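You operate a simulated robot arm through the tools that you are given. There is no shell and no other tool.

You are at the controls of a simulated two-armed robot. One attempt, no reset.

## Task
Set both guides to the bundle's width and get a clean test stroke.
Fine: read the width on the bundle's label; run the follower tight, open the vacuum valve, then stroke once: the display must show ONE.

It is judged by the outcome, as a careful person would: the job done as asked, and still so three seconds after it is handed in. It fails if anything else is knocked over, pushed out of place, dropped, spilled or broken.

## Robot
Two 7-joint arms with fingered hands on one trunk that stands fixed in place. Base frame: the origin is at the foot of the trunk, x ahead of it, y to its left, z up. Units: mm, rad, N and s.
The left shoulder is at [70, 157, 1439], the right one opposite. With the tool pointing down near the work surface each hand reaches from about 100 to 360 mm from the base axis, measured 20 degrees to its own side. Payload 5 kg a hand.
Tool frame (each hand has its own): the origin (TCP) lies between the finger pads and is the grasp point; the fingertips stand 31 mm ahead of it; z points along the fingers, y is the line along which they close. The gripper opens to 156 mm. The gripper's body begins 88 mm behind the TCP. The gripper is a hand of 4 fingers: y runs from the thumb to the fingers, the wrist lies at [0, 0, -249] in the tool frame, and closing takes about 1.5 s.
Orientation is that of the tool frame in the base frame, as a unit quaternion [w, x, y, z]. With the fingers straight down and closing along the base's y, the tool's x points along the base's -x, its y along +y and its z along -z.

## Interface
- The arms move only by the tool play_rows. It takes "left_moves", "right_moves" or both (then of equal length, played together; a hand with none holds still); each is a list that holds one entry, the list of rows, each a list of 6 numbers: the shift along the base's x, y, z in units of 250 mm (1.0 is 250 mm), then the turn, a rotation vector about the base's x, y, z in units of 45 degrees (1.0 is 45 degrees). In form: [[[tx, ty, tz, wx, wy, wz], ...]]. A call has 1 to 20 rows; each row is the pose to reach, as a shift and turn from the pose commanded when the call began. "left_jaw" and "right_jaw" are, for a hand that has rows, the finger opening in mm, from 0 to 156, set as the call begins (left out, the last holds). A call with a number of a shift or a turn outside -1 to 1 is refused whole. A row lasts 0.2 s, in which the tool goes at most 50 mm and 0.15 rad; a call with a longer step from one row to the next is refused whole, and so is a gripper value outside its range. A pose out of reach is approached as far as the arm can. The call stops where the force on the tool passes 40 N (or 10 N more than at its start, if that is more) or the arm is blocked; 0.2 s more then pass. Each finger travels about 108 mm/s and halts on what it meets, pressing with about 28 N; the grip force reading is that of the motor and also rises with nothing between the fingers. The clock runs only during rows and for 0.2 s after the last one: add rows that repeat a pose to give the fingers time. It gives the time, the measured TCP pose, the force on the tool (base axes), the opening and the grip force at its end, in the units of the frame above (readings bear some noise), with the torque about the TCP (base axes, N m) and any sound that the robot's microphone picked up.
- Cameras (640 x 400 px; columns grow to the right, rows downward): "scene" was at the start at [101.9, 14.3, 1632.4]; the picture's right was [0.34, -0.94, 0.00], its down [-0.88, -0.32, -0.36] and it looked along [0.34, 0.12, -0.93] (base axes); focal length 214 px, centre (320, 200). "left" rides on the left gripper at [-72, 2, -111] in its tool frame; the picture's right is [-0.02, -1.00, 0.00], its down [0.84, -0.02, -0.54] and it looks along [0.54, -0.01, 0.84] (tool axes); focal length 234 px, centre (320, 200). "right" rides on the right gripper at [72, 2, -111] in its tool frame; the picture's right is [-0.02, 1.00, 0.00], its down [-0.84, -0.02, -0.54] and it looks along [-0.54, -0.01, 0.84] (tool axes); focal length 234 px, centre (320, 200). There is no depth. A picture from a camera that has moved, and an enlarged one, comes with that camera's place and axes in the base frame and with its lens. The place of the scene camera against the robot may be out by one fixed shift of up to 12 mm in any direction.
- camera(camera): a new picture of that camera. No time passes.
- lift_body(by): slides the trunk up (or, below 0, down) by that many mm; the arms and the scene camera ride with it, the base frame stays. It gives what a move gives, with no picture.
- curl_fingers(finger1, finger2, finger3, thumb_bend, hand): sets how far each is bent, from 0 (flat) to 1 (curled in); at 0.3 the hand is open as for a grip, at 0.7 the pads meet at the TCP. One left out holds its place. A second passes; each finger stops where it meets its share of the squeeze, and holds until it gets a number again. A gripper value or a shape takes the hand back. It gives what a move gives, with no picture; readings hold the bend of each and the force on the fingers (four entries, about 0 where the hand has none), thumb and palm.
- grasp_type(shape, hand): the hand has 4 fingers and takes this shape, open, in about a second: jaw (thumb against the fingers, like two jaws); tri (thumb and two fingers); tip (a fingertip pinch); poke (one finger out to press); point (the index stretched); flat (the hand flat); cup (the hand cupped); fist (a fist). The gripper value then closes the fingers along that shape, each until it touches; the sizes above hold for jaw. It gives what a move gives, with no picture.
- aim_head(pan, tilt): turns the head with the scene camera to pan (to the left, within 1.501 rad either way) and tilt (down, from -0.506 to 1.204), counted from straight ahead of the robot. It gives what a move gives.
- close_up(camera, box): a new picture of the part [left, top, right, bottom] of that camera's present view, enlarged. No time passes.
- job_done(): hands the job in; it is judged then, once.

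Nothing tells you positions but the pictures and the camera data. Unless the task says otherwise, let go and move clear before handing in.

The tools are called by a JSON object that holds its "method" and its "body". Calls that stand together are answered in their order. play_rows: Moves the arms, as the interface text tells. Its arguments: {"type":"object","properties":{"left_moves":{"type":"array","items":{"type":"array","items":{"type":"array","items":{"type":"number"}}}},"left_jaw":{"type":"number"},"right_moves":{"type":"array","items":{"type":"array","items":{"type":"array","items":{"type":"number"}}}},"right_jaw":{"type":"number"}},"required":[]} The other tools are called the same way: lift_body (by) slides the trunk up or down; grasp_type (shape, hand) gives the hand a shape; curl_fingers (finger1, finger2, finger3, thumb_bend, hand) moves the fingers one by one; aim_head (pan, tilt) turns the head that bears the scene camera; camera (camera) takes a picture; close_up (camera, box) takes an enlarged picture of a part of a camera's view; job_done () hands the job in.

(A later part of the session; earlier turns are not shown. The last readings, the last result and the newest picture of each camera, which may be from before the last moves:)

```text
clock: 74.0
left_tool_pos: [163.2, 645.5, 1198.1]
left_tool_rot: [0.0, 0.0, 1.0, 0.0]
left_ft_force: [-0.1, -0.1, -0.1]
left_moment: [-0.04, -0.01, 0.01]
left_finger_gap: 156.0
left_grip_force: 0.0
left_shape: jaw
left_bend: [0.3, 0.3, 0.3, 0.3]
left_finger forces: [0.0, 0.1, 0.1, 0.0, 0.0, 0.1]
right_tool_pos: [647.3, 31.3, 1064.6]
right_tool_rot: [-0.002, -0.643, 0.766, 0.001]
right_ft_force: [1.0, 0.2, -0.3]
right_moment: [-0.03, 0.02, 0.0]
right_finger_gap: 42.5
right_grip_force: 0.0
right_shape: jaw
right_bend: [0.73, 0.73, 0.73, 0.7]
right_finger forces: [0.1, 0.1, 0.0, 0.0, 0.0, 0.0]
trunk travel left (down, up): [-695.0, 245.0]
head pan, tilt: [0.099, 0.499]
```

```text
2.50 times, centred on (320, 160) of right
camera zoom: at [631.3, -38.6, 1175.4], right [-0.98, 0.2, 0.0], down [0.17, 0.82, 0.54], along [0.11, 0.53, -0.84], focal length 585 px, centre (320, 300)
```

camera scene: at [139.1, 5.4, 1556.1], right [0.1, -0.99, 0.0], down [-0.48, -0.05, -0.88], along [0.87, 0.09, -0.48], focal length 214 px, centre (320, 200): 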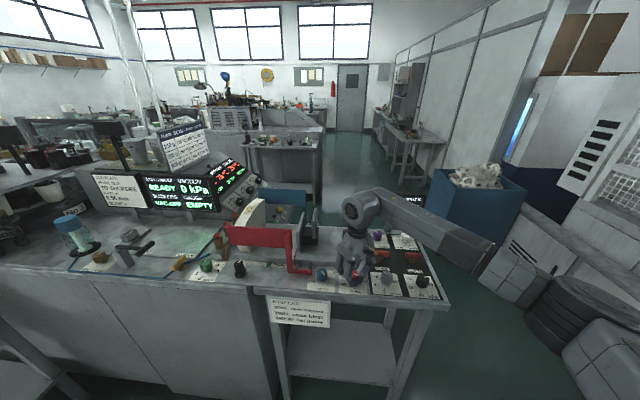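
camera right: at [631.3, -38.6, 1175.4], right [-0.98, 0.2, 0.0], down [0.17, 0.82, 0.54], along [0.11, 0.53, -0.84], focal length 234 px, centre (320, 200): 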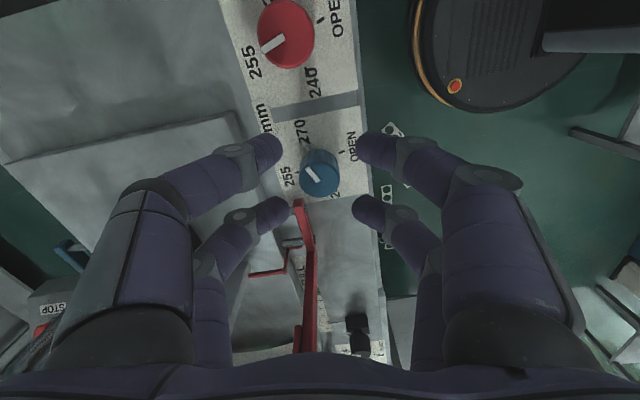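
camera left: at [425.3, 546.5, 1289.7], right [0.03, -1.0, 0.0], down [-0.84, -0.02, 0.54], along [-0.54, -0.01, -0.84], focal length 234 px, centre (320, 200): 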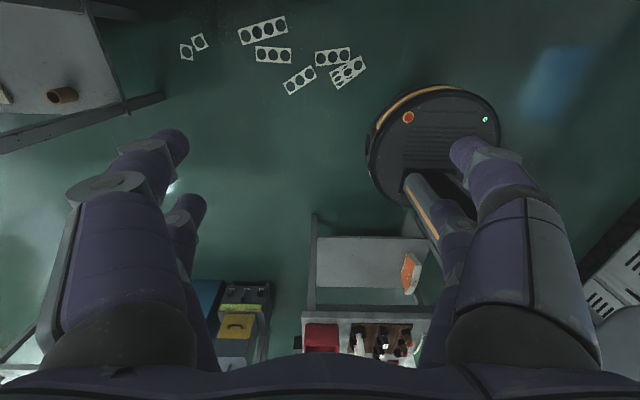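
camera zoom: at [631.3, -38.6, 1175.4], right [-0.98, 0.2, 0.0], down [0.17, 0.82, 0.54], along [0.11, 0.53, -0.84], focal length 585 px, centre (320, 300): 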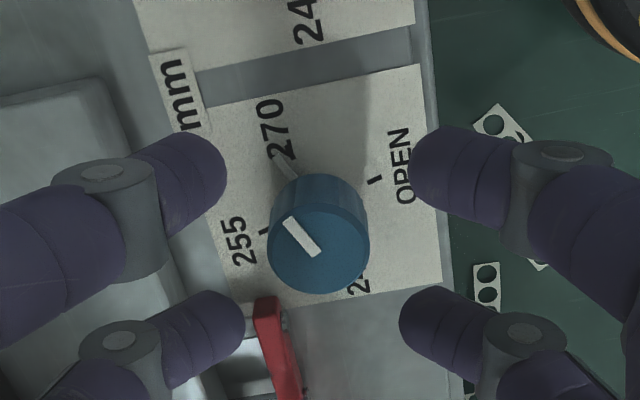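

The blue pointer is just past 270, with ~79° to go. I return to yaw 0 for the second bite.

{"method": "play_rows", "body": {"right_moves": [[[-0.02, 0.02, 0, 0, 0, -0.178], [-0.04, 0.04, 0, 0, 0, -0.356], [-0.06, 0.06, 0, 0, 0, -0.533], [-0.08, 0.08, 0, 0, 0, -0.711], [-0.088, 0.1, 0, 0, 0, -0.889], [-0.088, 0.1, 0, 0, 0, -0.889]]]}}

{"method": "play_rows", "body": {"right_moves": [[[0, 0, 0, 0, 0, -0.178], [0, 0, 0, 0, 0, -0.356], [0, 0, 0, 0, 0, -0.533], [0, 0, 0, 0, 0, -0.711], [0, 0, 0, 0, 0, -0.889], [0, 0, 0, 0, 0, -0.889]]]}}

```text
clock: 75.4
left_tool_pos: [162.7, 643.6, 1199.1]
left_tool_rot: [0.0, 0.0, 1.0, -0.001]
left_ft_force: [-0.3, -0.2, -1.6]
left_moment: [0.03, 0.01, -0.02]
left_finger_gap: 155.7
left_grip_force: 0.0
left_shape: jaw
left_bend: [0.3, 0.3, 0.3, 0.3]
left_finger forces: [0.0, 0.0, 0.0, 0.0, 0.0, 0.0]
right_tool_pos: [624.9, 55.6, 1063.4]
right_tool_rot: [-0.001, -0.341, 0.94, 0.001]
right_ft_force: [-0.8, -0.7, 0.6]
right_moment: [0.04, -0.01, 0.0]
right_finger_gap: 42.7
right_grip_force: 0.0
right_shape: jaw
right_bend: [0.73, 0.73, 0.73, 0.7]
right_finger forces: [0.0, 0.0, 0.0, 0.2, 0.1, 0.0]
trunk travel left (down, up): [-695.0, 245.0]
head pan, tilt: [0.099, 0.499]
```

```text
clock: 76.8
left_tool_pos: [163.3, 644.3, 1198.7]
left_tool_rot: [0.0, -0.001, 1.0, 0.0]
left_ft_force: [-0.6, 0.5, -0.3]
left_moment: [0.03, 0.05, 0.0]
left_finger_gap: 156.0
left_grip_force: 0.0
left_shape: jaw
left_bend: [0.3, 0.3, 0.3, 0.3]
left_finger forces: [0.0, 0.0, 0.0, 0.2, 0.0, 0.1]
right_tool_pos: [625.2, 57.3, 1064.8]
right_tool_rot: [-0.001, 0.002, 1.0, 0.0]
right_ft_force: [0.3, -0.6, 0.4]
right_moment: [-0.01, -0.02, 0.03]
right_finger_gap: 42.5
right_grip_force: 0.1
right_shape: jaw
right_bend: [0.73, 0.73, 0.73, 0.7]
right_finger forces: [0.1, 0.1, 0.0, 0.1, 0.1, 0.0]
trunk travel left (down, up): [-695.0, 245.0]
head pan, tilt: [0.099, 0.499]
```

{"method": "play_rows", "body": {"right_moves": [[[0.002, -0.002, -0.08, 0, 0, 0], [0.002, -0.002, -0.16, 0, 0, 0], [0.002, -0.002, -0.22, 0, 0, 0], [0.002, -0.002, -0.242, 0, 0, 0], [0.002, -0.002, -0.242, 0, 0, 0]]], "right_jaw": 46}}

{"method": "play_rows", "body": {"right_moves": [[[0, 0, 0, 0, 0, 0], [0, 0, 0, 0, 0, 0], [0, 0, 0, 0, 0, 0], [0, 0, 0, 0, 0, 0], [0, 0, 0, 0, 0, 0]]], "right_jaw": 0}}

{"method": "close_up", "body": {"camera": "right", "box": [220, 100, 440, 260]}}

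```text
clock: 78.0
left_tool_pos: [164.3, 644.4, 1197.4]
left_tool_rot: [-0.001, 0.0, 1.0, 0.0]
left_ft_force: [0.3, -1.1, -0.3]
left_moment: [-0.02, 0.02, -0.01]
left_finger_gap: 155.8
left_grip_force: 0.0
left_shape: jaw
left_bend: [0.3, 0.3, 0.3, 0.3]
left_finger forces: [0.0, 0.1, 0.1, 0.0, 0.0, 0.0]
right_tool_pos: [625.2, 55.6, 1003.1]
right_tool_rot: [-0.001, 0.0, 1.0, 0.002]
right_ft_force: [0.3, 0.0, 0.3]
right_moment: [0.04, -0.01, -0.04]
right_finger_gap: 45.6
right_grip_force: 0.1
right_shape: jaw
right_bend: [0.73, 0.73, 0.73, 0.7]
right_finger forces: [0.0, 0.1, 0.0, 0.0, 0.1, 0.0]
trunk travel left (down, up): [-695.0, 245.0]
head pan, tilt: [0.099, 0.499]
```

```text
clock: 79.2
left_tool_pos: [163.2, 644.5, 1198.1]
left_tool_rot: [0.0, 0.0, 1.0, -0.001]
left_ft_force: [-0.4, -1.0, 1.3]
left_moment: [0.03, 0.01, 0.02]
left_finger_gap: 156.0
left_grip_force: 0.0
left_shape: jaw
left_bend: [0.3, 0.3, 0.3, 0.3]
left_finger forces: [0.0, 0.0, 0.0, 0.1, 0.0, 0.1]
right_tool_pos: [625.4, 56.1, 1003.1]
right_tool_rot: [-0.003, 0.001, 1.0, 0.001]
right_ft_force: [-2.2, -0.6, -3.7]
right_moment: [0.02, 0.16, -0.01]
right_finger_gap: 0.6
right_grip_force: 28.0
right_shape: jaw
right_bend: [0.7, 0.73, 0.73, 0.7]
right_finger forces: [0.0, 24.2, 23.7, 0.0, 0.0, 0.0]
trunk travel left (down, up): [-695.0, 245.0]
head pan, tilt: [0.099, 0.499]
```

```text
2.50 times, centred on (330, 180) of right
camera zoom: at [552.2, 58.0, 1114.6], right [0.03, 1.0, 0.0], down [0.84, -0.02, 0.54], along [0.54, -0.01, -0.84], focal length 585 px, centre (295, 250)
```

zoom: 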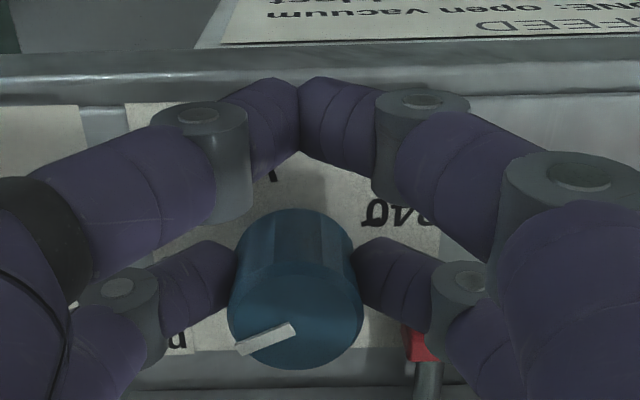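

{"method": "play_rows", "body": {"right_moves": [[[0.001, -0.0139, 0, 0, 0, 0.178], [0.0039, -0.0276, 0, 0, 0, 0.356], [0.0086, -0.0407, 0, 0, 0, 0.533], [0.0152, -0.053, 0, 0, 0, 0.711], [0.0234, -0.0643, 0, 0, 0, 0.889], [0.0234, -0.0643, 0, 0, 0, 0.889]]]}}

{"method": "play_rows", "body": {"right_moves": [[[0.0097, -0.01, 0, 0, 0, 0.178], [0.0207, -0.0186, 0, 0, 0, 0.356], [0.0328, -0.0256, 0, 0, 0, 0.533], [0.0457, -0.0308, 0, 0, 0, 0.711], [0.0592, -0.0342, 0, 0, 0, 0.889], [0.0592, -0.0342, 0, 0, 0, 0.889]]]}}

{"method": "play_rows", "body": {"right_moves": [[[0, 0, 0, 0, 0, 0], [0, 0, 0, 0, 0, 0], [0, 0, 0, 0, 0, 0], [0, 0, 0.08, 0, 0, 0], [0, 0, 0.16, 0, 0, 0], [0, 0, 0.24, 0, 0, 0], [0, 0, 0.24, 0, 0, 0]]], "right_jaw": 43}}

{"method": "close_up", "body": {"camera": "right", "box": [260, 110, 380, 200]}}

{"method": "camera", "body": {"camera": "right"}}

```text
clock: 80.6
left_tool_pos: [164.8, 644.3, 1198.9]
left_tool_rot: [-0.001, -0.001, 1.0, 0.0]
left_ft_force: [0.1, -0.1, -0.3]
left_moment: [-0.02, 0.02, 0.0]
left_finger_gap: 155.8
left_grip_force: 0.0
left_shape: jaw
left_bend: [0.3, 0.3, 0.3, 0.3]
left_finger forces: [0.0, 0.0, 0.0, 0.0, 0.1, 0.0]
right_tool_pos: [630.6, 39.7, 1004.0]
right_tool_rot: [-0.001, -0.341, 0.94, 0.001]
right_ft_force: [-3.2, -5.5, -3.1]
right_moment: [-0.19, 0.16, -0.06]
right_finger_gap: 0.4
right_grip_force: 28.2
right_shape: jaw
right_bend: [0.7, 0.73, 0.73, 0.7]
right_finger forces: [0.0, 24.3, 25.8, 0.1, 0.1, 0.1]
trunk travel left (down, up): [-695.0, 245.0]
head pan, tilt: [0.099, 0.499]
```

```text
clock: 82.0
left_tool_pos: [162.9, 643.8, 1199.8]
left_tool_rot: [0.0, -0.001, 1.0, 0.0]
left_ft_force: [-0.2, 0.0, -0.6]
left_moment: [0.01, 0.01, 0.0]
left_finger_gap: 155.8
left_grip_force: 0.0
left_shape: jaw
left_bend: [0.3, 0.3, 0.3, 0.3]
left_finger forces: [0.0, 0.0, 0.0, 0.0, 0.0, 0.1]
right_tool_pos: [645.1, 29.2, 1004.5]
right_tool_rot: [-0.001, -0.642, 0.767, 0.0]
right_ft_force: [1.7, -11.1, -2.9]
right_moment: [-0.33, -0.01, -0.06]
right_finger_gap: 0.6
right_grip_force: 27.9
right_shape: jaw
right_bend: [0.7, 0.73, 0.73, 0.7]
right_finger forces: [0.1, 24.7, 27.6, 0.1, 0.0, 0.1]
trunk travel left (down, up): [-695.0, 245.0]
head pan, tilt: [0.099, 0.499]
```

```text
clock: 83.6
left_tool_pos: [163.3, 645.0, 1197.9]
left_tool_rot: [0.0, -0.001, 1.0, 0.0]
left_ft_force: [0.1, -0.4, 0.3]
left_moment: [0.0, 0.0, -0.01]
left_finger_gap: 155.9
left_grip_force: 0.0
left_shape: jaw
left_bend: [0.3, 0.3, 0.3, 0.3]
left_finger forces: [0.1, 0.0, 0.0, 0.1, 0.0, 0.1]
right_tool_pos: [646.7, 31.9, 1064.9]
right_tool_rot: [-0.002, -0.642, 0.767, 0.0]
right_ft_force: [-0.7, 0.0, -0.4]
right_moment: [0.02, 0.0, 0.03]
right_finger_gap: 42.7
right_grip_force: 0.1
right_shape: jaw
right_bend: [0.73, 0.73, 0.73, 0.7]
right_finger forces: [0.0, 0.0, 0.0, 0.0, 0.0, 0.0]
trunk travel left (down, up): [-695.0, 245.0]
head pan, tilt: [0.099, 0.499]
```

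```text
4.44 times, centred on (320, 155) of right
camera zoom: at [631.0, -38.9, 1175.5], right [-0.98, 0.2, 0.0], down [0.17, 0.82, 0.54], along [0.11, 0.53, -0.84], focal length 1041 px, centre (320, 400)
```

zoom: 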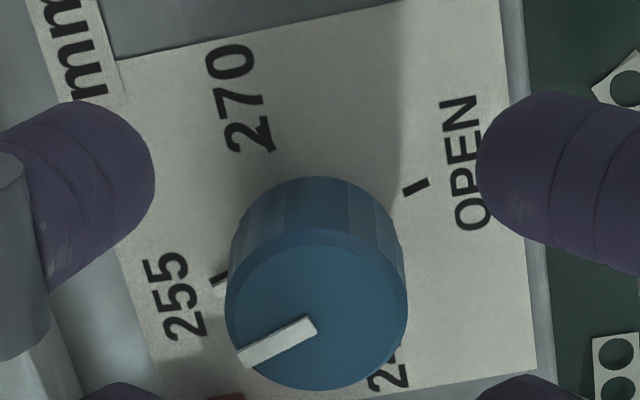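

```text
taken
camera right: at [631.0, -38.9, 1175.5], right [-0.98, 0.2, 0.0], down [0.17, 0.82, 0.54], along [0.11, 0.53, -0.84], focal length 234 px, centre (320, 200)
```

right: 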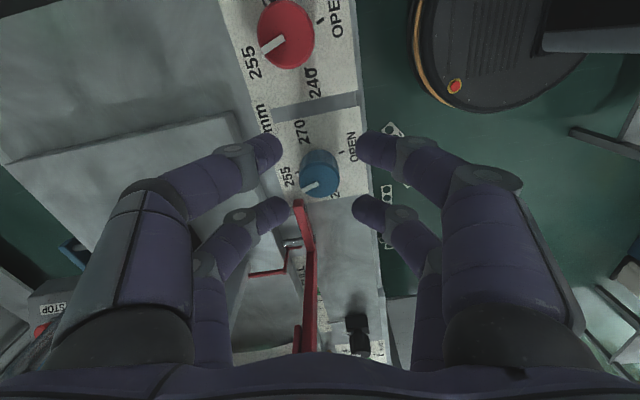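

Blue is on the 255 tick to within a degree or two. Let me zoom to judge it exactly.

{"method": "close_up", "body": {"camera": "right", "box": [288, 140, 352, 190]}}

{"method": "play_rows", "body": {"right_moves": [[[0.05, -0.05, 0.1, 0, 0, 0.1], [0.1, -0.1, 0.15, 0, 0, 0.2], [0.1, -0.1, 0.15, 0, 0, 0.2]]]}}

{"method": "camera", "body": {"camera": "right"}}

{"method": "close_up", "body": {"camera": "right", "box": [290, 100, 410, 240]}}

```text
8.00 times, centred on (320, 165) of right
camera zoom: at [631.0, -38.9, 1175.5], right [-0.98, 0.2, 0.0], down [0.17, 0.82, 0.54], along [0.11, 0.53, -0.84], focal length 1873 px, centre (320, 480)
```

zoom: 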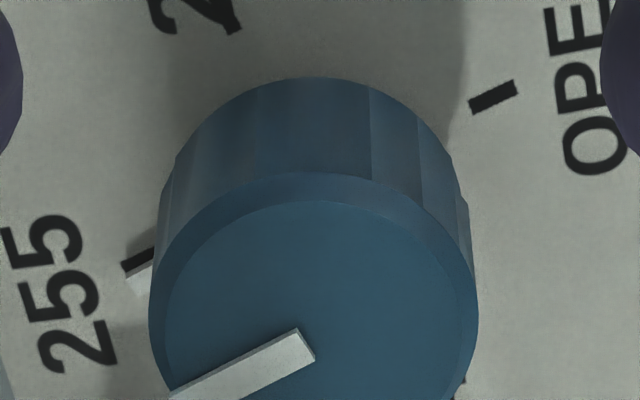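

```text
clock: 84.4
left_tool_pos: [163.8, 643.7, 1199.0]
left_tool_rot: [0.0, -0.002, 1.0, 0.0]
left_ft_force: [-0.3, 0.2, -0.3]
left_moment: [-0.01, -0.01, 0.01]
left_finger_gap: 155.8
left_grip_force: 0.0
left_shape: jaw
left_bend: [0.3, 0.3, 0.3, 0.3]
left_finger forces: [0.0, 0.0, 0.1, 0.0, 0.1, 0.0]
right_tool_pos: [671.1, 6.5, 1101.2]
right_tool_rot: [-0.001, -0.701, 0.714, -0.001]
right_ft_force: [-0.6, 0.4, -0.8]
right_moment: [-0.02, -0.01, 0.05]
right_finger_gap: 42.8
right_grip_force: 0.2
right_shape: jaw
right_bend: [0.73, 0.73, 0.73, 0.7]
right_finger forces: [0.1, 0.0, 0.1, 0.1, 0.0, 0.1]
trunk travel left (down, up): [-695.0, 245.0]
head pan, tilt: [0.099, 0.499]
```

```text
taken
camera right: at [666.5, -65.1, 1212.9], right [-1.0, 0.04, 0.0], down [0.04, 0.84, 0.54], along [0.02, 0.54, -0.84], focal length 234 px, centre (320, 200)
```

right: 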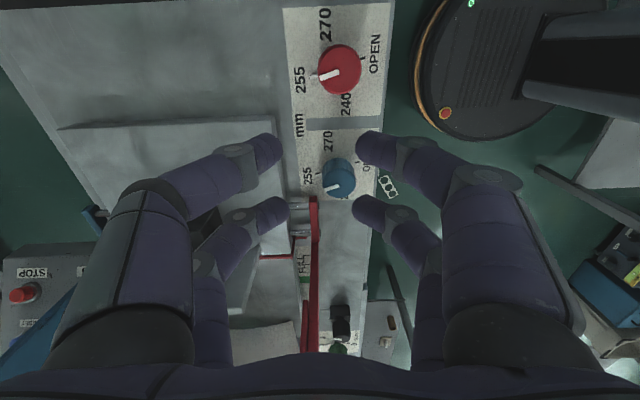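

```text
2.86 times, centred on (350, 170) of right
camera zoom: at [666.5, -65.1, 1212.9], right [-1.0, 0.04, 0.0], down [0.04, 0.84, 0.54], along [0.02, 0.54, -0.84], focal length 669 px, centre (234, 286)
```

zoom: 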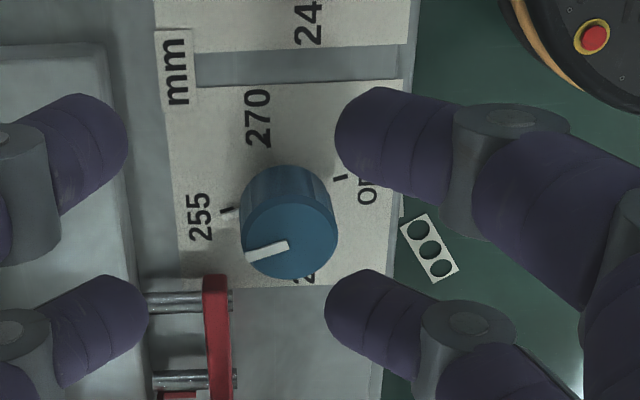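

Both guide pointers are on 255. Next I retract the right hand and bring the left hand (better placed) to the follower's handle.

{"method": "play_rows", "body": {"right_moves": [[[-0.05, -0.05, 0.15, 0, 0, -0.15], [-0.15, -0.15, 0.25, 0, 0, -0.3], [-0.28, -0.28, 0.3, 0, 0, -0.45], [-0.41, -0.41, 0.3, 0, 0, -0.6], [-0.54, -0.54, 0.3, 0, 0, -0.75], [-0.67, -0.67, 0.3, 0, 0, -0.9], [-0.75, -0.8, 0.3, 0, 0, -1.0], [-0.75, -0.9, 0.3, 0, 0, -1.0]]]}}

{"method": "camera", "body": {"camera": "scene"}}

{"method": "close_up", "body": {"camera": "scene", "box": [130, 160, 350, 300]}}

{"method": "close_up", "body": {"camera": "scene", "box": [230, 170, 350, 250]}}

{"method": "close_up", "body": {"camera": "scene", "box": [295, 245, 385, 300]}}

```text
clock: 86.2
left_tool_pos: [163.2, 643.7, 1198.9]
left_tool_rot: [0.0, -0.001, 1.0, 0.0]
left_ft_force: [-0.4, -0.6, 0.3]
left_moment: [0.0, 0.03, 0.01]
left_finger_gap: 155.8
left_grip_force: 0.2
left_shape: jaw
left_bend: [0.3, 0.3, 0.3, 0.3]
left_finger forces: [0.1, 0.1, 0.0, 0.0, 0.0, 0.0]
right_tool_pos: [484.0, -219.6, 1177.1]
right_tool_rot: [-0.001, -0.374, 0.928, 0.0]
right_ft_force: [-0.1, -0.7, 0.4]
right_moment: [0.02, 0.0, -0.02]
right_finger_gap: 42.7
right_grip_force: 0.1
right_shape: jaw
right_bend: [0.73, 0.73, 0.73, 0.7]
right_finger forces: [0.0, 0.1, 0.0, 0.1, 0.0, 0.1]
trunk travel left (down, up): [-695.0, 245.0]
head pan, tilt: [0.099, 0.499]
```

```text
taken
camera scene: at [139.6, 3.2, 1556.1], right [0.1, -0.99, 0.0], down [-0.48, -0.05, -0.88], along [0.87, 0.09, -0.48], focal length 214 px, centre (320, 200)
```

scene: 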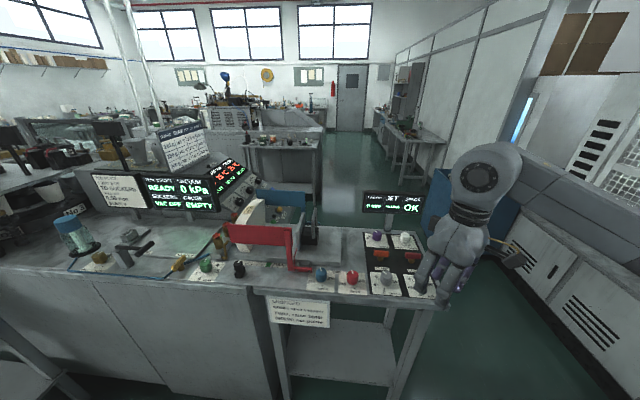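

```text
2.86 times, centred on (240, 230) of scene
camera zoom: at [139.6, 3.2, 1556.1], right [0.1, -0.99, 0.0], down [-0.48, -0.05, -0.88], along [0.87, 0.09, -0.48], focal length 613 px, centre (549, 114)
```

zoom: 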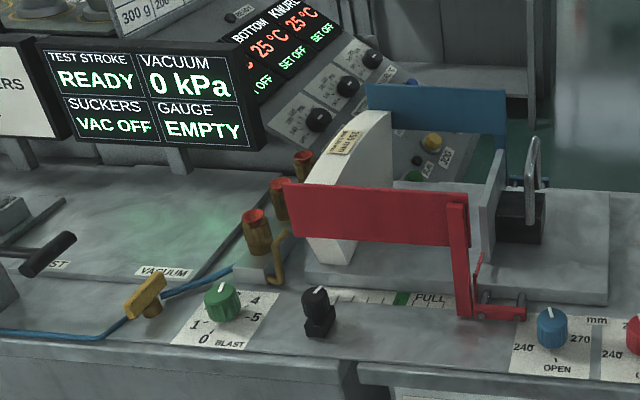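

```text
5.00 times, centred on (290, 210) of scene
camera zoom: at [139.6, 3.2, 1556.1], right [0.1, -0.99, 0.0], down [-0.48, -0.05, -0.88], along [0.87, 0.09, -0.48], focal length 1072 px, centre (470, 150)
```

zoom: 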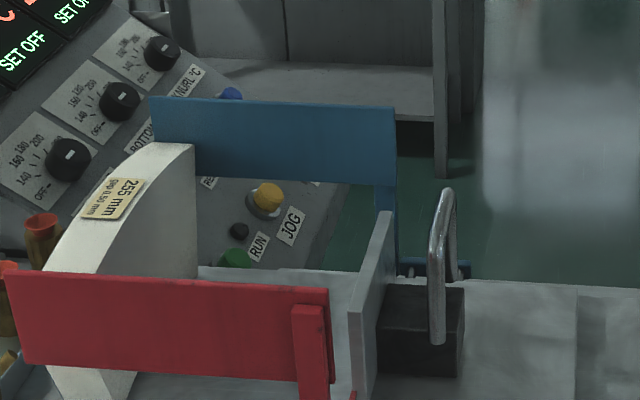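

```text
7.11 times, centred on (340, 272) of scene
camera zoom: at [139.6, 3.2, 1556.1], right [0.1, -0.99, 0.0], down [-0.48, -0.05, -0.88], along [0.87, 0.09, -0.48], focal length 1525 px, centre (178, -316)
```

zoom: 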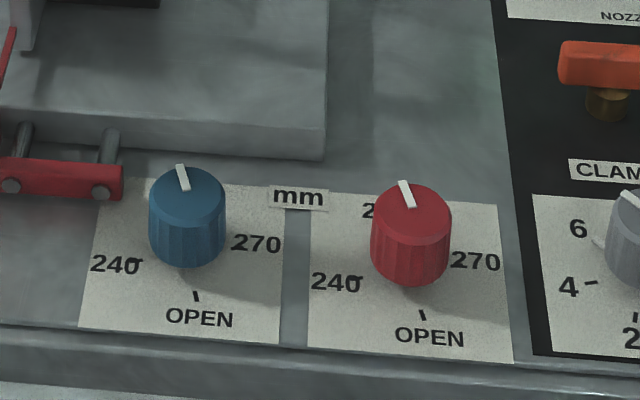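

Guides look right at 255. Now the left hand travels in the air toward the follower's handle, tilting forward on the way.

{"method": "play_rows", "body": {"left_moves": [[[0.1, -0.1, 0.05, 0, 0, 0], [0.22, -0.22, 0.1, 0, 0, 0], [0.34, -0.34, 0.15, 0, 0, 0], [0.46, -0.46, 0.2, 0, 0, 0], [0.58, -0.58, 0.25, 0, 0, 0], [0.7, -0.7, 0.28, 0, 0, 0], [0.82, -0.82, 0.28, 0, 0, 0], [0.92, -0.94, 0.28, 0, 0, 0], [0.95, -0.97, 0.28, 0, 0, 0]]], "left_jaw": 34}}

{"method": "play_rows", "body": {"left_moves": [[[0.1, -0.15, 0, 0, -0.1, 0], [0.2, -0.3, 0, 0, -0.2, 0], [0.3, -0.45, 0, 0, -0.3, 0], [0.4, -0.6, 0, 0, -0.4, 0], [0.5, -0.75, 0, 0, -0.5, 0], [0.6, -0.88, 0, 0, -0.6, 0], [0.7, -0.98, 0, 0, -0.667, 0], [0.7, -0.98, 0, 0, -0.667, 0]]]}}

{"method": "camera", "body": {"camera": "scene"}}

{"method": "camera", "body": {"camera": "left"}}

```text
clock: 88.2
left_tool_pos: [401.6, 403.2, 1267.5]
left_tool_rot: [0.0, -0.002, 1.0, 0.0]
left_ft_force: [-0.5, 1.5, -0.2]
left_moment: [0.01, 0.02, -0.01]
left_finger_gap: 34.6
left_grip_force: 0.0
left_shape: jaw
left_bend: [0.73, 0.73, 0.73, 0.7]
left_finger forces: [0.1, 0.1, 0.0, 0.0, 0.0, 0.0]
right_tool_pos: [483.5, -217.8, 1177.0]
right_tool_rot: [-0.001, -0.374, 0.928, 0.0]
right_ft_force: [-0.1, 0.5, 0.5]
right_moment: [0.0, 0.01, 0.03]
right_finger_gap: 42.7
right_grip_force: 0.0
right_shape: jaw
right_bend: [0.73, 0.73, 0.73, 0.7]
right_finger forces: [0.1, 0.1, 0.0, 0.0, 0.0, 0.0]
trunk travel left (down, up): [-695.0, 245.0]
head pan, tilt: [0.099, 0.499]
```

```text
clock: 90.0
left_tool_pos: [575.1, 157.1, 1268.2]
left_tool_rot: [0.26, 0.0, 0.966, 0.0]
left_ft_force: [0.8, 0.5, 0.2]
left_moment: [0.04, 0.01, -0.01]
left_finger_gap: 34.2
left_grip_force: 0.1
left_shape: jaw
left_bend: [0.73, 0.73, 0.73, 0.7]
left_finger forces: [0.0, 0.1, 0.0, 0.1, 0.1, 0.0]
right_tool_pos: [483.4, -217.6, 1177.8]
right_tool_rot: [-0.001, -0.374, 0.927, 0.0]
right_ft_force: [0.2, -0.1, 0.4]
right_moment: [0.0, -0.03, -0.02]
right_finger_gap: 42.8
right_grip_force: 0.1
right_shape: jaw
right_bend: [0.73, 0.73, 0.73, 0.7]
right_finger forces: [0.0, 0.0, 0.1, 0.0, 0.0, 0.0]
trunk travel left (down, up): [-695.0, 245.0]
head pan, tilt: [0.099, 0.499]
```

```text
taken
camera scene: at [138.9, 4.9, 1556.2], right [0.1, -0.99, 0.0], down [-0.48, -0.05, -0.88], along [0.87, 0.09, -0.48], focal length 214 px, centre (320, 200)
```

scene: 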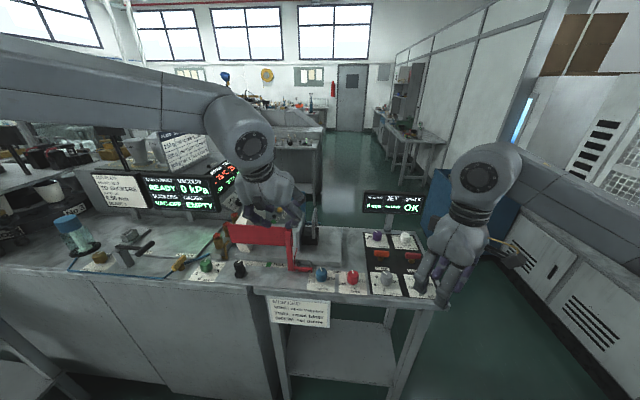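

```text
taken
camera left: at [584.0, 158.7, 1401.3], right [0.02, -1.0, 0.01], down [-1.0, -0.02, 0.05], along [-0.05, -0.01, -1.0], focal length 234 px, centre (320, 200)
```

left: 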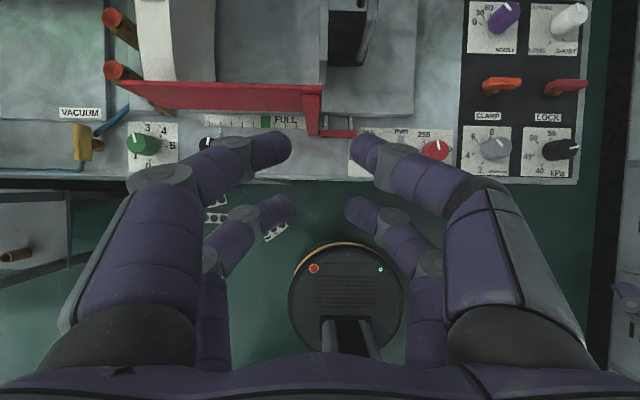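

The tilted left wrist camera now looks straight down: a good overhead view. I move forward over the follower, still high.

{"method": "play_rows", "body": {"left_moves": [[[0.15, -0.05, 0, 0, 0, 0], [0.3, -0.1, 0, 0, 0, 0], [0.45, -0.15, 0, 0, 0, 0], [0.58, -0.2, 0, 0, 0, 0], [0.58, -0.2, 0, 0, 0, 0]]]}}

{"method": "camera", "body": {"camera": "left"}}

{"method": "close_up", "body": {"camera": "left", "box": [220, 100, 420, 240]}}

```text
clock: 91.2
left_tool_pos: [719.0, 108.3, 1270.4]
left_tool_rot: [0.26, -0.001, 0.966, 0.0]
left_ft_force: [-0.1, 0.5, 0.5]
left_moment: [-0.05, -0.03, 0.01]
left_finger_gap: 34.0
left_grip_force: 0.1
left_shape: jaw
left_bend: [0.73, 0.73, 0.73, 0.7]
left_finger forces: [0.1, 0.0, 0.0, 0.1, 0.1, 0.0]
right_tool_pos: [483.5, -217.2, 1177.6]
right_tool_rot: [-0.001, -0.373, 0.928, 0.0]
right_ft_force: [0.1, -0.6, -0.7]
right_moment: [-0.02, 0.0, 0.0]
right_finger_gap: 42.5
right_grip_force: 0.1
right_shape: jaw
right_bend: [0.73, 0.73, 0.73, 0.7]
right_finger forces: [0.0, 0.0, 0.0, 0.1, 0.0, 0.0]
trunk travel left (down, up): [-695.0, 245.0]
head pan, tilt: [0.099, 0.499]
```

```text
taken
camera left: at [727.6, 109.1, 1403.7], right [0.02, -1.0, 0.01], down [-1.0, -0.02, 0.05], along [-0.05, -0.01, -1.0], focal length 234 px, centre (320, 200)
```

left: 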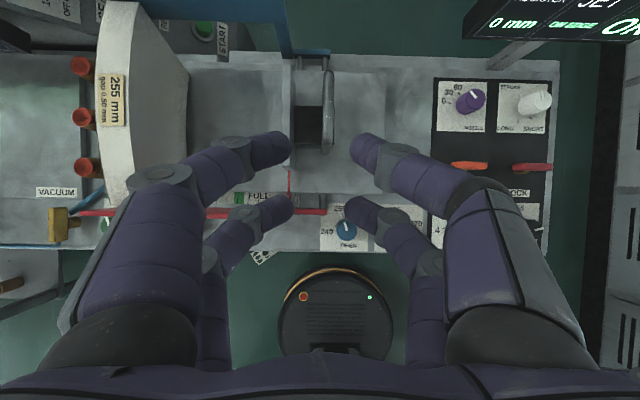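

```text
2.86 times, centred on (320, 170) of left
camera zoom: at [727.6, 109.1, 1403.7], right [0.02, -1.0, 0.01], down [-1.0, -0.02, 0.05], along [-0.05, -0.01, -1.0], focal length 669 px, centre (320, 286)
```

zoom: 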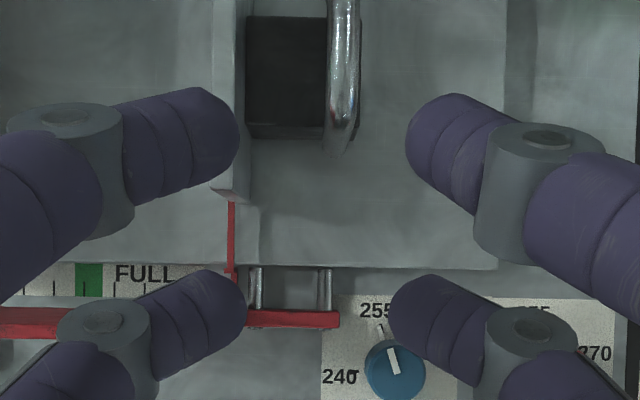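

Superb overhead view: the handle rod runs along x at y≈99, its top near z≈1120; the bundle's face is at y≈276, so the follower must travel about 125 mm. I move over the handle and descend onto it.

{"method": "play_rows", "body": {"left_moves": [[[0.12, -0.02, 0, 0, 0, 0], [0.24, -0.037, 0, 0, 0, 0], [0.336, -0.037, -0.05, 0, 0, 0], [0.336, -0.037, -0.2, 0, 0, 0], [0.336, -0.037, -0.35, 0, 0, 0], [0.336, -0.037, -0.42, 0, 0, 0], [0.336, -0.037, -0.42, 0, 0, 0]]]}}

{"method": "camera", "body": {"camera": "left"}}

{"method": "close_up", "body": {"camera": "scene", "box": [210, 140, 370, 260]}}

```text
clock: 92.8
left_tool_pos: [791.5, 110.9, 1164.0]
left_tool_rot: [0.261, 0.0, 0.965, 0.0]
left_ft_force: [-0.2, -0.7, -0.1]
left_moment: [0.0, 0.03, -0.03]
left_finger_gap: 34.6
left_grip_force: 0.1
left_shape: jaw
left_bend: [0.73, 0.73, 0.73, 0.7]
left_finger forces: [0.1, 0.0, 0.0, 0.0, 0.1, 0.0]
left hand out of reach, approached as far as the arm can: row 2, 3, 4, 5, 6, 7
right_tool_pos: [484.1, -217.9, 1176.5]
right_tool_rot: [-0.001, -0.374, 0.927, 0.0]
right_ft_force: [-0.4, -1.1, -0.2]
right_moment: [0.03, 0.0, -0.01]
right_finger_gap: 42.4
right_grip_force: 0.0
right_shape: jaw
right_bend: [0.73, 0.73, 0.73, 0.7]
right_finger forces: [0.1, 0.1, 0.1, 0.0, 0.0, 0.0]
trunk travel left (down, up): [-695.0, 245.0]
head pan, tilt: [0.099, 0.499]
```

```text
taken
camera left: at [799.7, 111.6, 1298.5], right [0.02, -1.0, 0.01], down [-1.0, -0.02, 0.05], along [-0.05, -0.01, -1.0], focal length 234 px, centre (320, 200)
```

left: 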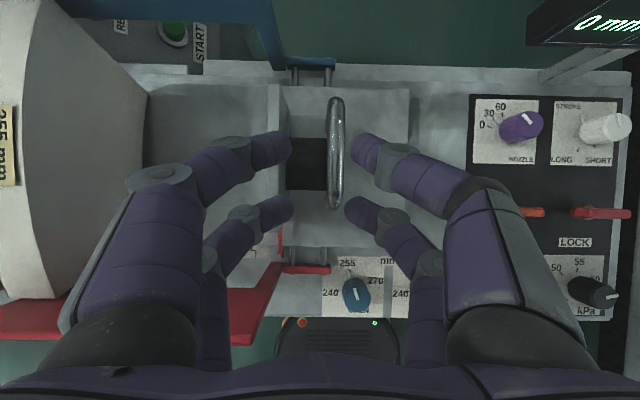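

```text
3.33 times, centred on (290, 200) of scene
camera zoom: at [140.1, 3.4, 1556.1], right [0.1, -0.99, 0.0], down [-0.48, -0.05, -0.88], along [0.87, 0.09, -0.48], focal length 715 px, centre (420, 200)
```

zoom: 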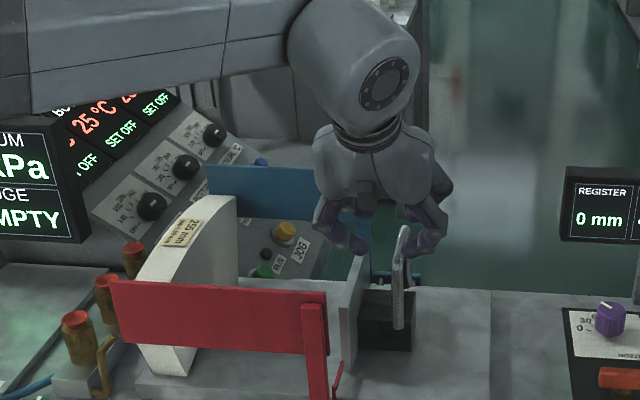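

The 30° tilt is at the reach limit. I back off a little and tilt to 45°, which brings the wrist nearer.

{"method": "play_rows", "body": {"left_moves": [[[-0.1, 0, 0.05, 0, -0.11, 0], [-0.15, -0.02, 0.08, 0, -0.22, 0], [-0.15, -0.04, 0.08, 0, -0.333, 0], [-0.1, -0.048, 0.04, 0, -0.333, 0], [-0.05, -0.048, 0.0, 0, -0.333, 0], [0.0, -0.048, -0.05, 0, -0.333, 0], [0.0, -0.048, -0.05, 0, -0.333, 0]]]}}

{"method": "camera", "body": {"camera": "left"}}

{"method": "close_up", "body": {"camera": "scene", "box": [210, 140, 370, 260]}}

```text
clock: 94.4
left_tool_pos: [791.3, 99.3, 1155.2]
left_tool_rot: [0.384, 0.0, 0.924, -0.001]
left_ft_force: [-0.7, -0.3, 0.5]
left_moment: [0.04, -0.02, 0.04]
left_finger_gap: 34.5
left_grip_force: 0.0
left_shape: jaw
left_bend: [0.73, 0.73, 0.73, 0.7]
left_finger forces: [0.1, 0.0, 0.1, 0.0, 0.0, 0.0]
right_tool_pos: [483.8, -217.9, 1178.1]
right_tool_rot: [-0.001, -0.373, 0.928, 0.001]
right_ft_force: [-0.1, 0.0, -0.1]
right_moment: [0.06, 0.0, 0.0]
right_finger_gap: 43.0
right_grip_force: 0.0
right_shape: jaw
right_bend: [0.73, 0.73, 0.73, 0.7]
right_finger forces: [0.0, 0.0, 0.1, 0.0, 0.0, 0.1]
trunk travel left (down, up): [-695.0, 245.0]
head pan, tilt: [0.099, 0.499]
```

```text
taken
camera left: at [765.0, 100.1, 1284.0], right [0.02, -1.0, 0.02], down [-0.98, -0.02, -0.21], along [0.21, -0.01, -0.98], focal length 234 px, centre (320, 200)
```

left: 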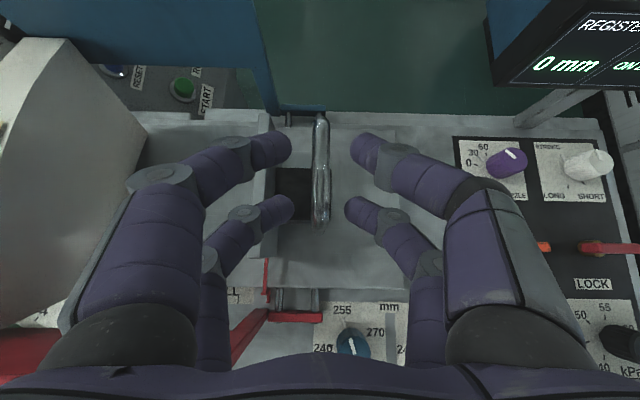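

```text
3.33 times, centred on (290, 200) of scene
camera zoom: at [139.1, 4.0, 1556.2], right [0.1, -0.99, 0.0], down [-0.48, -0.05, -0.88], along [0.87, 0.09, -0.48], focal length 715 px, centre (420, 200)
```

zoom: 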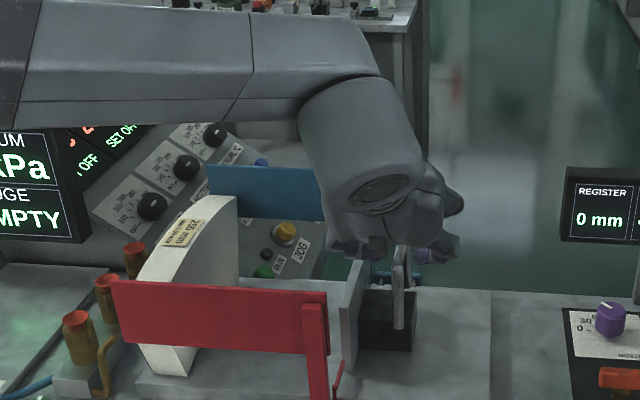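

The rod is centred between the fingers. The left fingers pass over the follower plate (top z≈1092), so I descend in steps and watch clearance.

{"method": "play_rows", "body": {"left_moves": [[[0.02, 0, -0.04, 0, 0, 0], [0.03, 0, -0.08, 0, 0, 0], [0.03, 0, -0.1, 0, 0, 0], [0.03, 0, -0.1, 0, 0, 0]]]}}

{"method": "close_up", "body": {"camera": "left", "box": [200, 80, 440, 260]}}

{"method": "close_up", "body": {"camera": "scene", "box": [270, 180, 350, 240]}}

```text
clock: 95.4
left_tool_pos: [798.7, 98.8, 1129.4]
left_tool_rot: [0.382, -0.001, 0.924, 0.0]
left_ft_force: [0.4, 1.0, 0.6]
left_moment: [-0.01, 0.0, 0.01]
left_finger_gap: 34.4
left_grip_force: 0.1
left_shape: jaw
left_bend: [0.73, 0.73, 0.73, 0.7]
left_finger forces: [0.0, 0.0, 0.0, 0.0, 0.0, 0.1]
right_tool_pos: [484.4, -218.4, 1175.9]
right_tool_rot: [0.0, -0.374, 0.928, 0.001]
right_ft_force: [0.6, -0.3, 0.5]
right_moment: [-0.03, 0.04, 0.02]
right_finger_gap: 42.6
right_grip_force: 0.1
right_shape: jaw
right_bend: [0.73, 0.73, 0.73, 0.7]
right_finger forces: [0.0, 0.0, 0.0, 0.1, 0.0, 0.0]
trunk travel left (down, up): [-695.0, 245.0]
head pan, tilt: [0.099, 0.499]
```

```text
2.22 times, centred on (320, 170) of left
camera zoom: at [772.9, 99.9, 1258.5], right [0.02, -1.0, 0.02], down [-0.98, -0.02, -0.21], along [0.21, -0.01, -0.98], focal length 520 px, centre (320, 267)
```

zoom: 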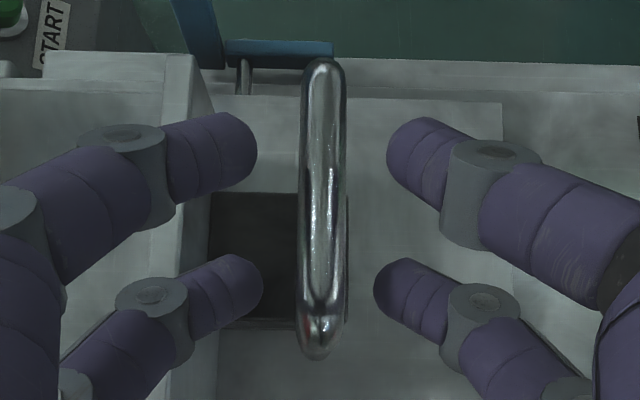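

```text
6.67 times, centred on (310, 210) of scene
camera zoom: at [140.1, 4.0, 1556.1], right [0.1, -0.99, 0.0], down [-0.48, -0.05, -0.88], along [0.87, 0.09, -0.48], focal length 1430 px, centre (387, 133)
```

zoom: 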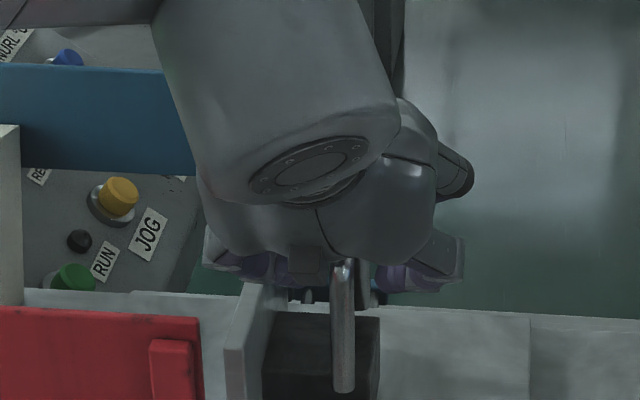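

I narrow the fingers to 22 mm (moving them away from the plate), then go down a few mm and close on the rod.

{"method": "play_rows", "body": {"left_moves": [[[0, 0, 0, 0, 0, 0], [0, 0, 0, 0, 0, 0], [0, 0, -0.02, 0, 0, 0], [0, 0, -0.034, 0, 0, 0], [0, 0, -0.034, 0, 0, 0]]], "left_jaw": 22}}

{"method": "play_rows", "body": {"left_moves": [[[0, 0, 0, 0, 0, 0], [0, 0, 0, 0, 0, 0], [0, 0, 0, 0, 0, 0], [0, 0, 0, 0, 0, 0]]], "left_jaw": 0}}

{"method": "close_up", "body": {"camera": "left", "box": [200, 80, 440, 260]}}

```text
clock: 96.6
left_tool_pos: [798.6, 98.0, 1121.5]
left_tool_rot: [0.383, -0.001, 0.924, 0.001]
left_ft_force: [0.1, 0.2, 0.2]
left_moment: [0.01, -0.03, 0.04]
left_finger_gap: 22.5
left_grip_force: 0.0
left_shape: jaw
left_bend: [0.72, 0.72, 0.72, 0.7]
left_finger forces: [0.0, 0.1, 0.0, 0.0, 0.1, 0.0]
right_tool_pos: [483.4, -218.1, 1177.0]
right_tool_rot: [-0.001, -0.374, 0.928, 0.0]
right_ft_force: [-0.4, -0.2, -0.7]
right_moment: [0.02, -0.02, 0.0]
right_finger_gap: 42.6
right_grip_force: 0.1
right_shape: jaw
right_bend: [0.73, 0.73, 0.73, 0.7]
right_finger forces: [0.0, 0.0, 0.1, 0.0, 0.0, 0.0]
trunk travel left (down, up): [-695.0, 245.0]
head pan, tilt: [0.099, 0.499]
```

```text
clock: 97.6
left_tool_pos: [800.2, 100.3, 1121.1]
left_tool_rot: [0.383, 0.0, 0.924, -0.001]
left_ft_force: [9.6, 0.0, 1.6]
left_moment: [0.0, -0.64, -0.04]
left_finger_gap: 2.7
left_grip_force: 27.6
left_shape: jaw
left_bend: [0.71, 0.7, 0.7, 0.7]
left_finger forces: [23.2, 0.0, 0.1, 0.0, 23.7, 0.1]
right_tool_pos: [484.0, -218.3, 1175.3]
right_tool_rot: [-0.002, -0.374, 0.928, 0.001]
right_ft_force: [-0.6, -0.2, 0.0]
right_moment: [0.0, 0.0, -0.04]
right_finger_gap: 42.9
right_grip_force: 0.0
right_shape: jaw
right_bend: [0.73, 0.73, 0.73, 0.7]
right_finger forces: [0.0, 0.1, 0.0, 0.0, 0.0, 0.0]
trunk travel left (down, up): [-695.0, 245.0]
head pan, tilt: [0.099, 0.499]
```

```text
2.22 times, centred on (320, 170) of left
camera zoom: at [774.0, 100.3, 1250.3], right [0.02, -1.0, 0.02], down [-0.98, -0.02, -0.21], along [0.21, -0.01, -0.98], focal length 520 px, centre (320, 267)
```

zoom: 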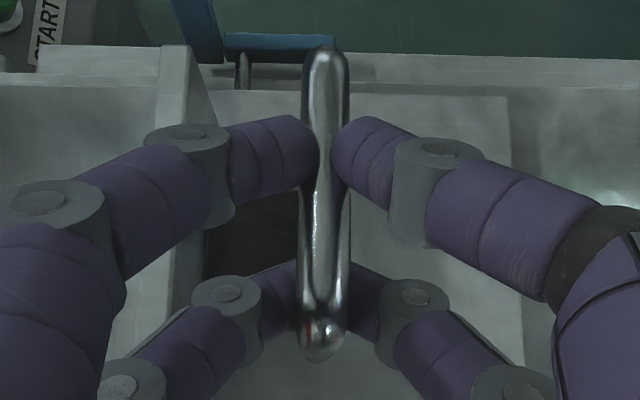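

The handle is gripped. I pull the follower left (+y) 40 mm first.

{"method": "play_rows", "body": {"left_moves": [[[0, 0.04, 0, 0, 0, 0], [0, 0.08, 0, 0, 0, 0], [0, 0.12, 0, 0, 0, 0], [0, 0.16, 0, 0, 0, 0], [0, 0.16, 0, 0, 0, 0]]]}}

{"method": "camera", "body": {"camera": "left"}}

{"method": "close_up", "body": {"camera": "scene", "box": [130, 160, 350, 300]}}

```text
clock: 98.8
left_tool_pos: [800.4, 137.9, 1119.5]
left_tool_rot: [0.384, -0.001, 0.923, 0.0]
left_ft_force: [11.9, -2.7, 5.6]
left_moment: [-0.04, -0.8, -0.07]
left_finger_gap: 2.9
left_grip_force: 28.0
left_shape: jaw
left_bend: [0.71, 0.7, 0.7, 0.7]
left_finger forces: [23.8, 0.0, 24.7, 0.0, 25.9, 0.0]
right_tool_pos: [484.5, -218.4, 1174.7]
right_tool_rot: [-0.001, -0.375, 0.927, 0.001]
right_ft_force: [0.3, 0.1, -0.4]
right_moment: [-0.01, -0.01, 0.04]
right_finger_gap: 43.0
right_grip_force: 0.0
right_shape: jaw
right_bend: [0.73, 0.73, 0.73, 0.7]
right_finger forces: [0.1, 0.1, 0.1, 0.0, 0.0, 0.1]
trunk travel left (down, up): [-695.0, 245.0]
head pan, tilt: [0.099, 0.499]
```

```text
taken
camera left: at [773.9, 139.7, 1250.3], right [0.02, -1.0, 0.02], down [-0.98, -0.02, -0.21], along [0.21, -0.01, -0.98], focal length 234 px, centre (320, 200)
```

left: 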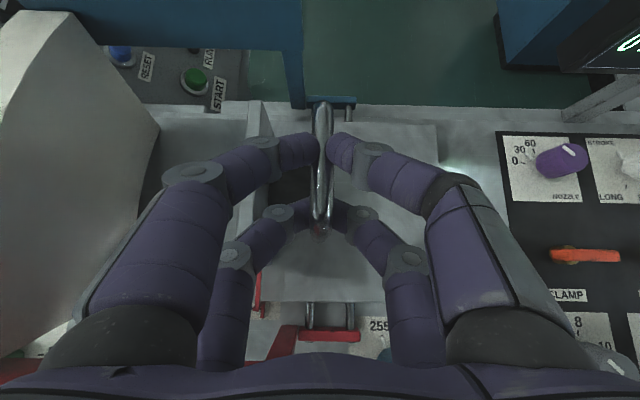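

```text
2.86 times, centred on (240, 230) of scene
camera zoom: at [141.2, 3.0, 1556.0], right [0.1, -0.99, 0.0], down [-0.48, -0.05, -0.88], along [0.87, 0.09, -0.48], focal length 613 px, centre (549, 114)
```

zoom: 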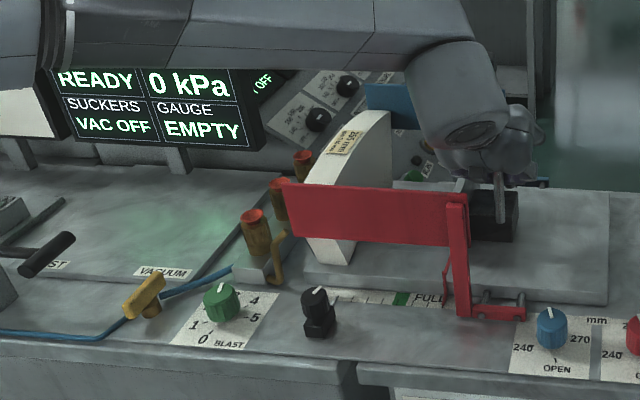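

The follower slides freely. I continue 80 mm more, then check the clearance to the bundle.

{"method": "play_rows", "body": {"left_moves": [[[0, 0.06, 0, 0, 0, 0], [0, 0.12, 0, 0, 0, 0], [0, 0.18, 0, 0, 0, 0], [0, 0.24, 0, 0, 0, 0], [0, 0.3, 0, 0, 0, 0], [0, 0.3, 0, 0, 0, 0]]]}}

{"method": "camera", "body": {"camera": "left"}}

{"method": "close_up", "body": {"camera": "scene", "box": [130, 160, 350, 300]}}

{"method": "camera", "body": {"camera": "right"}}

```text
clock: 100.2
left_tool_pos: [799.5, 213.8, 1119.0]
left_tool_rot: [0.382, -0.001, 0.924, 0.0]
left_ft_force: [17.2, -1.9, 7.9]
left_moment: [-0.06, -0.94, -0.02]
left_finger_gap: 2.4
left_grip_force: 28.2
left_shape: jaw
left_bend: [0.71, 0.7, 0.7, 0.7]
left_finger forces: [24.6, 25.2, 25.8, 0.0, 25.6, 0.0]
right_tool_pos: [484.8, -218.2, 1175.7]
right_tool_rot: [-0.001, -0.374, 0.928, 0.001]
right_ft_force: [-0.8, -0.6, 0.5]
right_moment: [0.03, -0.01, -0.04]
right_finger_gap: 43.0
right_grip_force: 0.1
right_shape: jaw
right_bend: [0.73, 0.73, 0.73, 0.7]
right_finger forces: [0.0, 0.0, 0.0, 0.1, 0.0, 0.0]
trunk travel left (down, up): [-695.0, 245.0]
head pan, tilt: [0.099, 0.499]
```

```text
taken
camera left: at [773.9, 214.8, 1250.3], right [0.02, -1.0, 0.02], down [-0.98, -0.02, -0.21], along [0.21, -0.01, -0.98], focal length 234 px, centre (320, 200)
```

left: 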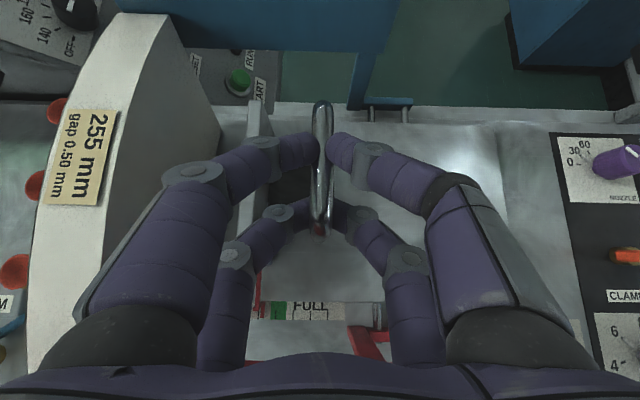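

```text
2.86 times, centred on (240, 230) of scene
camera zoom: at [141.6, 2.8, 1556.0], right [0.1, -0.99, 0.0], down [-0.48, -0.05, -0.88], along [0.87, 0.09, -0.48], focal length 613 px, centre (549, 114)
```

zoom: 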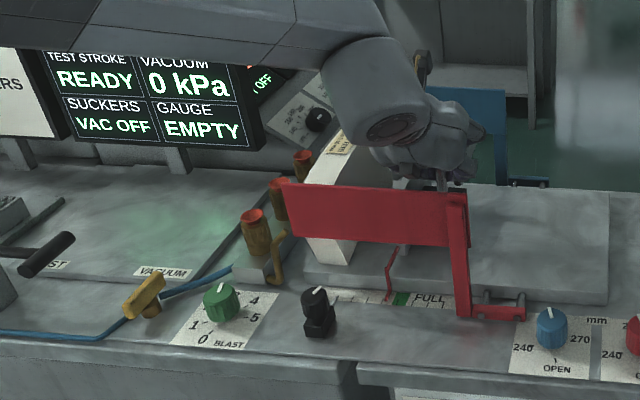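

```text
taken
camera right: at [431.0, -267.6, 1287.2], right [-0.68, 0.74, 0.0], down [0.62, 0.57, 0.54], along [0.4, 0.37, -0.84], focal length 234 px, centre (320, 200)
```

right: 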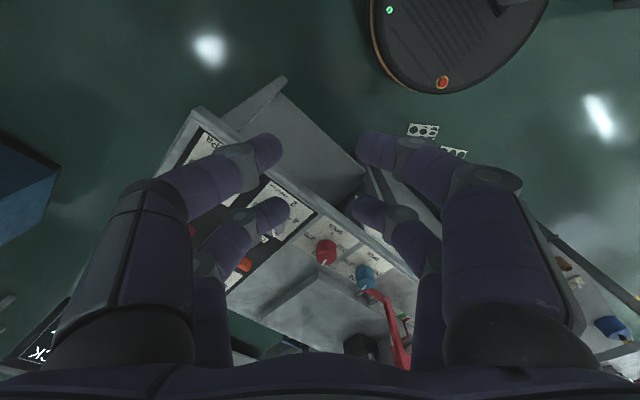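

The gauge needle has moved to the green region. I check the bundle's shape next to the fingers before going further.

{"method": "close_up", "body": {"camera": "left", "box": [0, 0, 300, 190]}}

{"method": "close_up", "body": {"camera": "left", "box": [0, 180, 300, 370]}}

{"method": "close_up", "body": {"camera": "scene", "box": [225, 180, 315, 260]}}

```text
2.11 times, centred on (150, 95) of left
camera zoom: at [773.9, 214.8, 1250.3], right [0.02, -1.0, 0.02], down [-0.98, -0.02, -0.21], along [0.21, -0.01, -0.98], focal length 493 px, centre (678, 421)
```

zoom: 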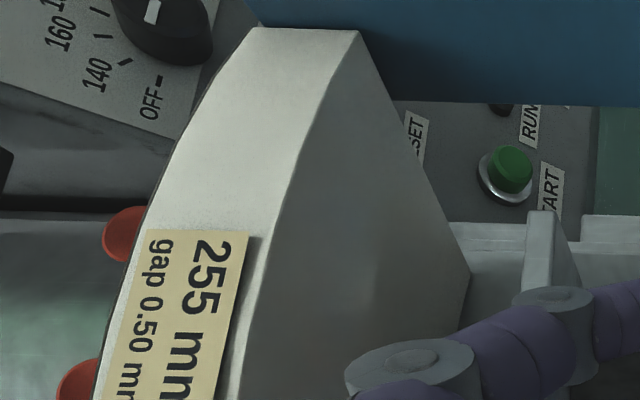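

```text
2.11 times, centred on (150, 275) of left
camera zoom: at [773.9, 214.8, 1250.3], right [0.02, -1.0, 0.02], down [-0.98, -0.02, -0.21], along [0.21, -0.01, -0.98], focal length 493 px, centre (678, 42)
```

zoom: 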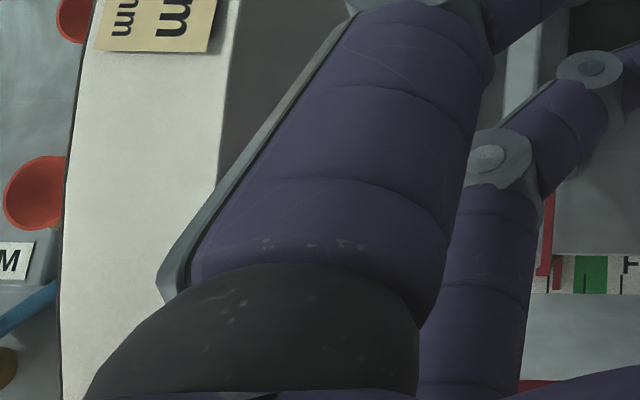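

```text
5.00 times, centred on (270, 220) of scene
camera zoom: at [141.6, 2.8, 1556.0], right [0.1, -0.99, 0.0], down [-0.48, -0.05, -0.88], along [0.87, 0.09, -0.48], focal length 1072 px, centre (570, 100)
```

zoom: 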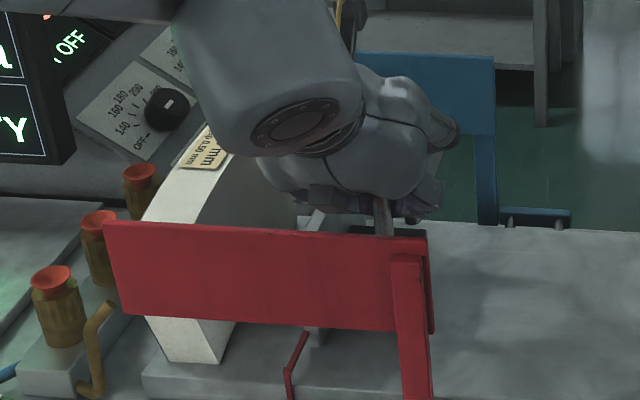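

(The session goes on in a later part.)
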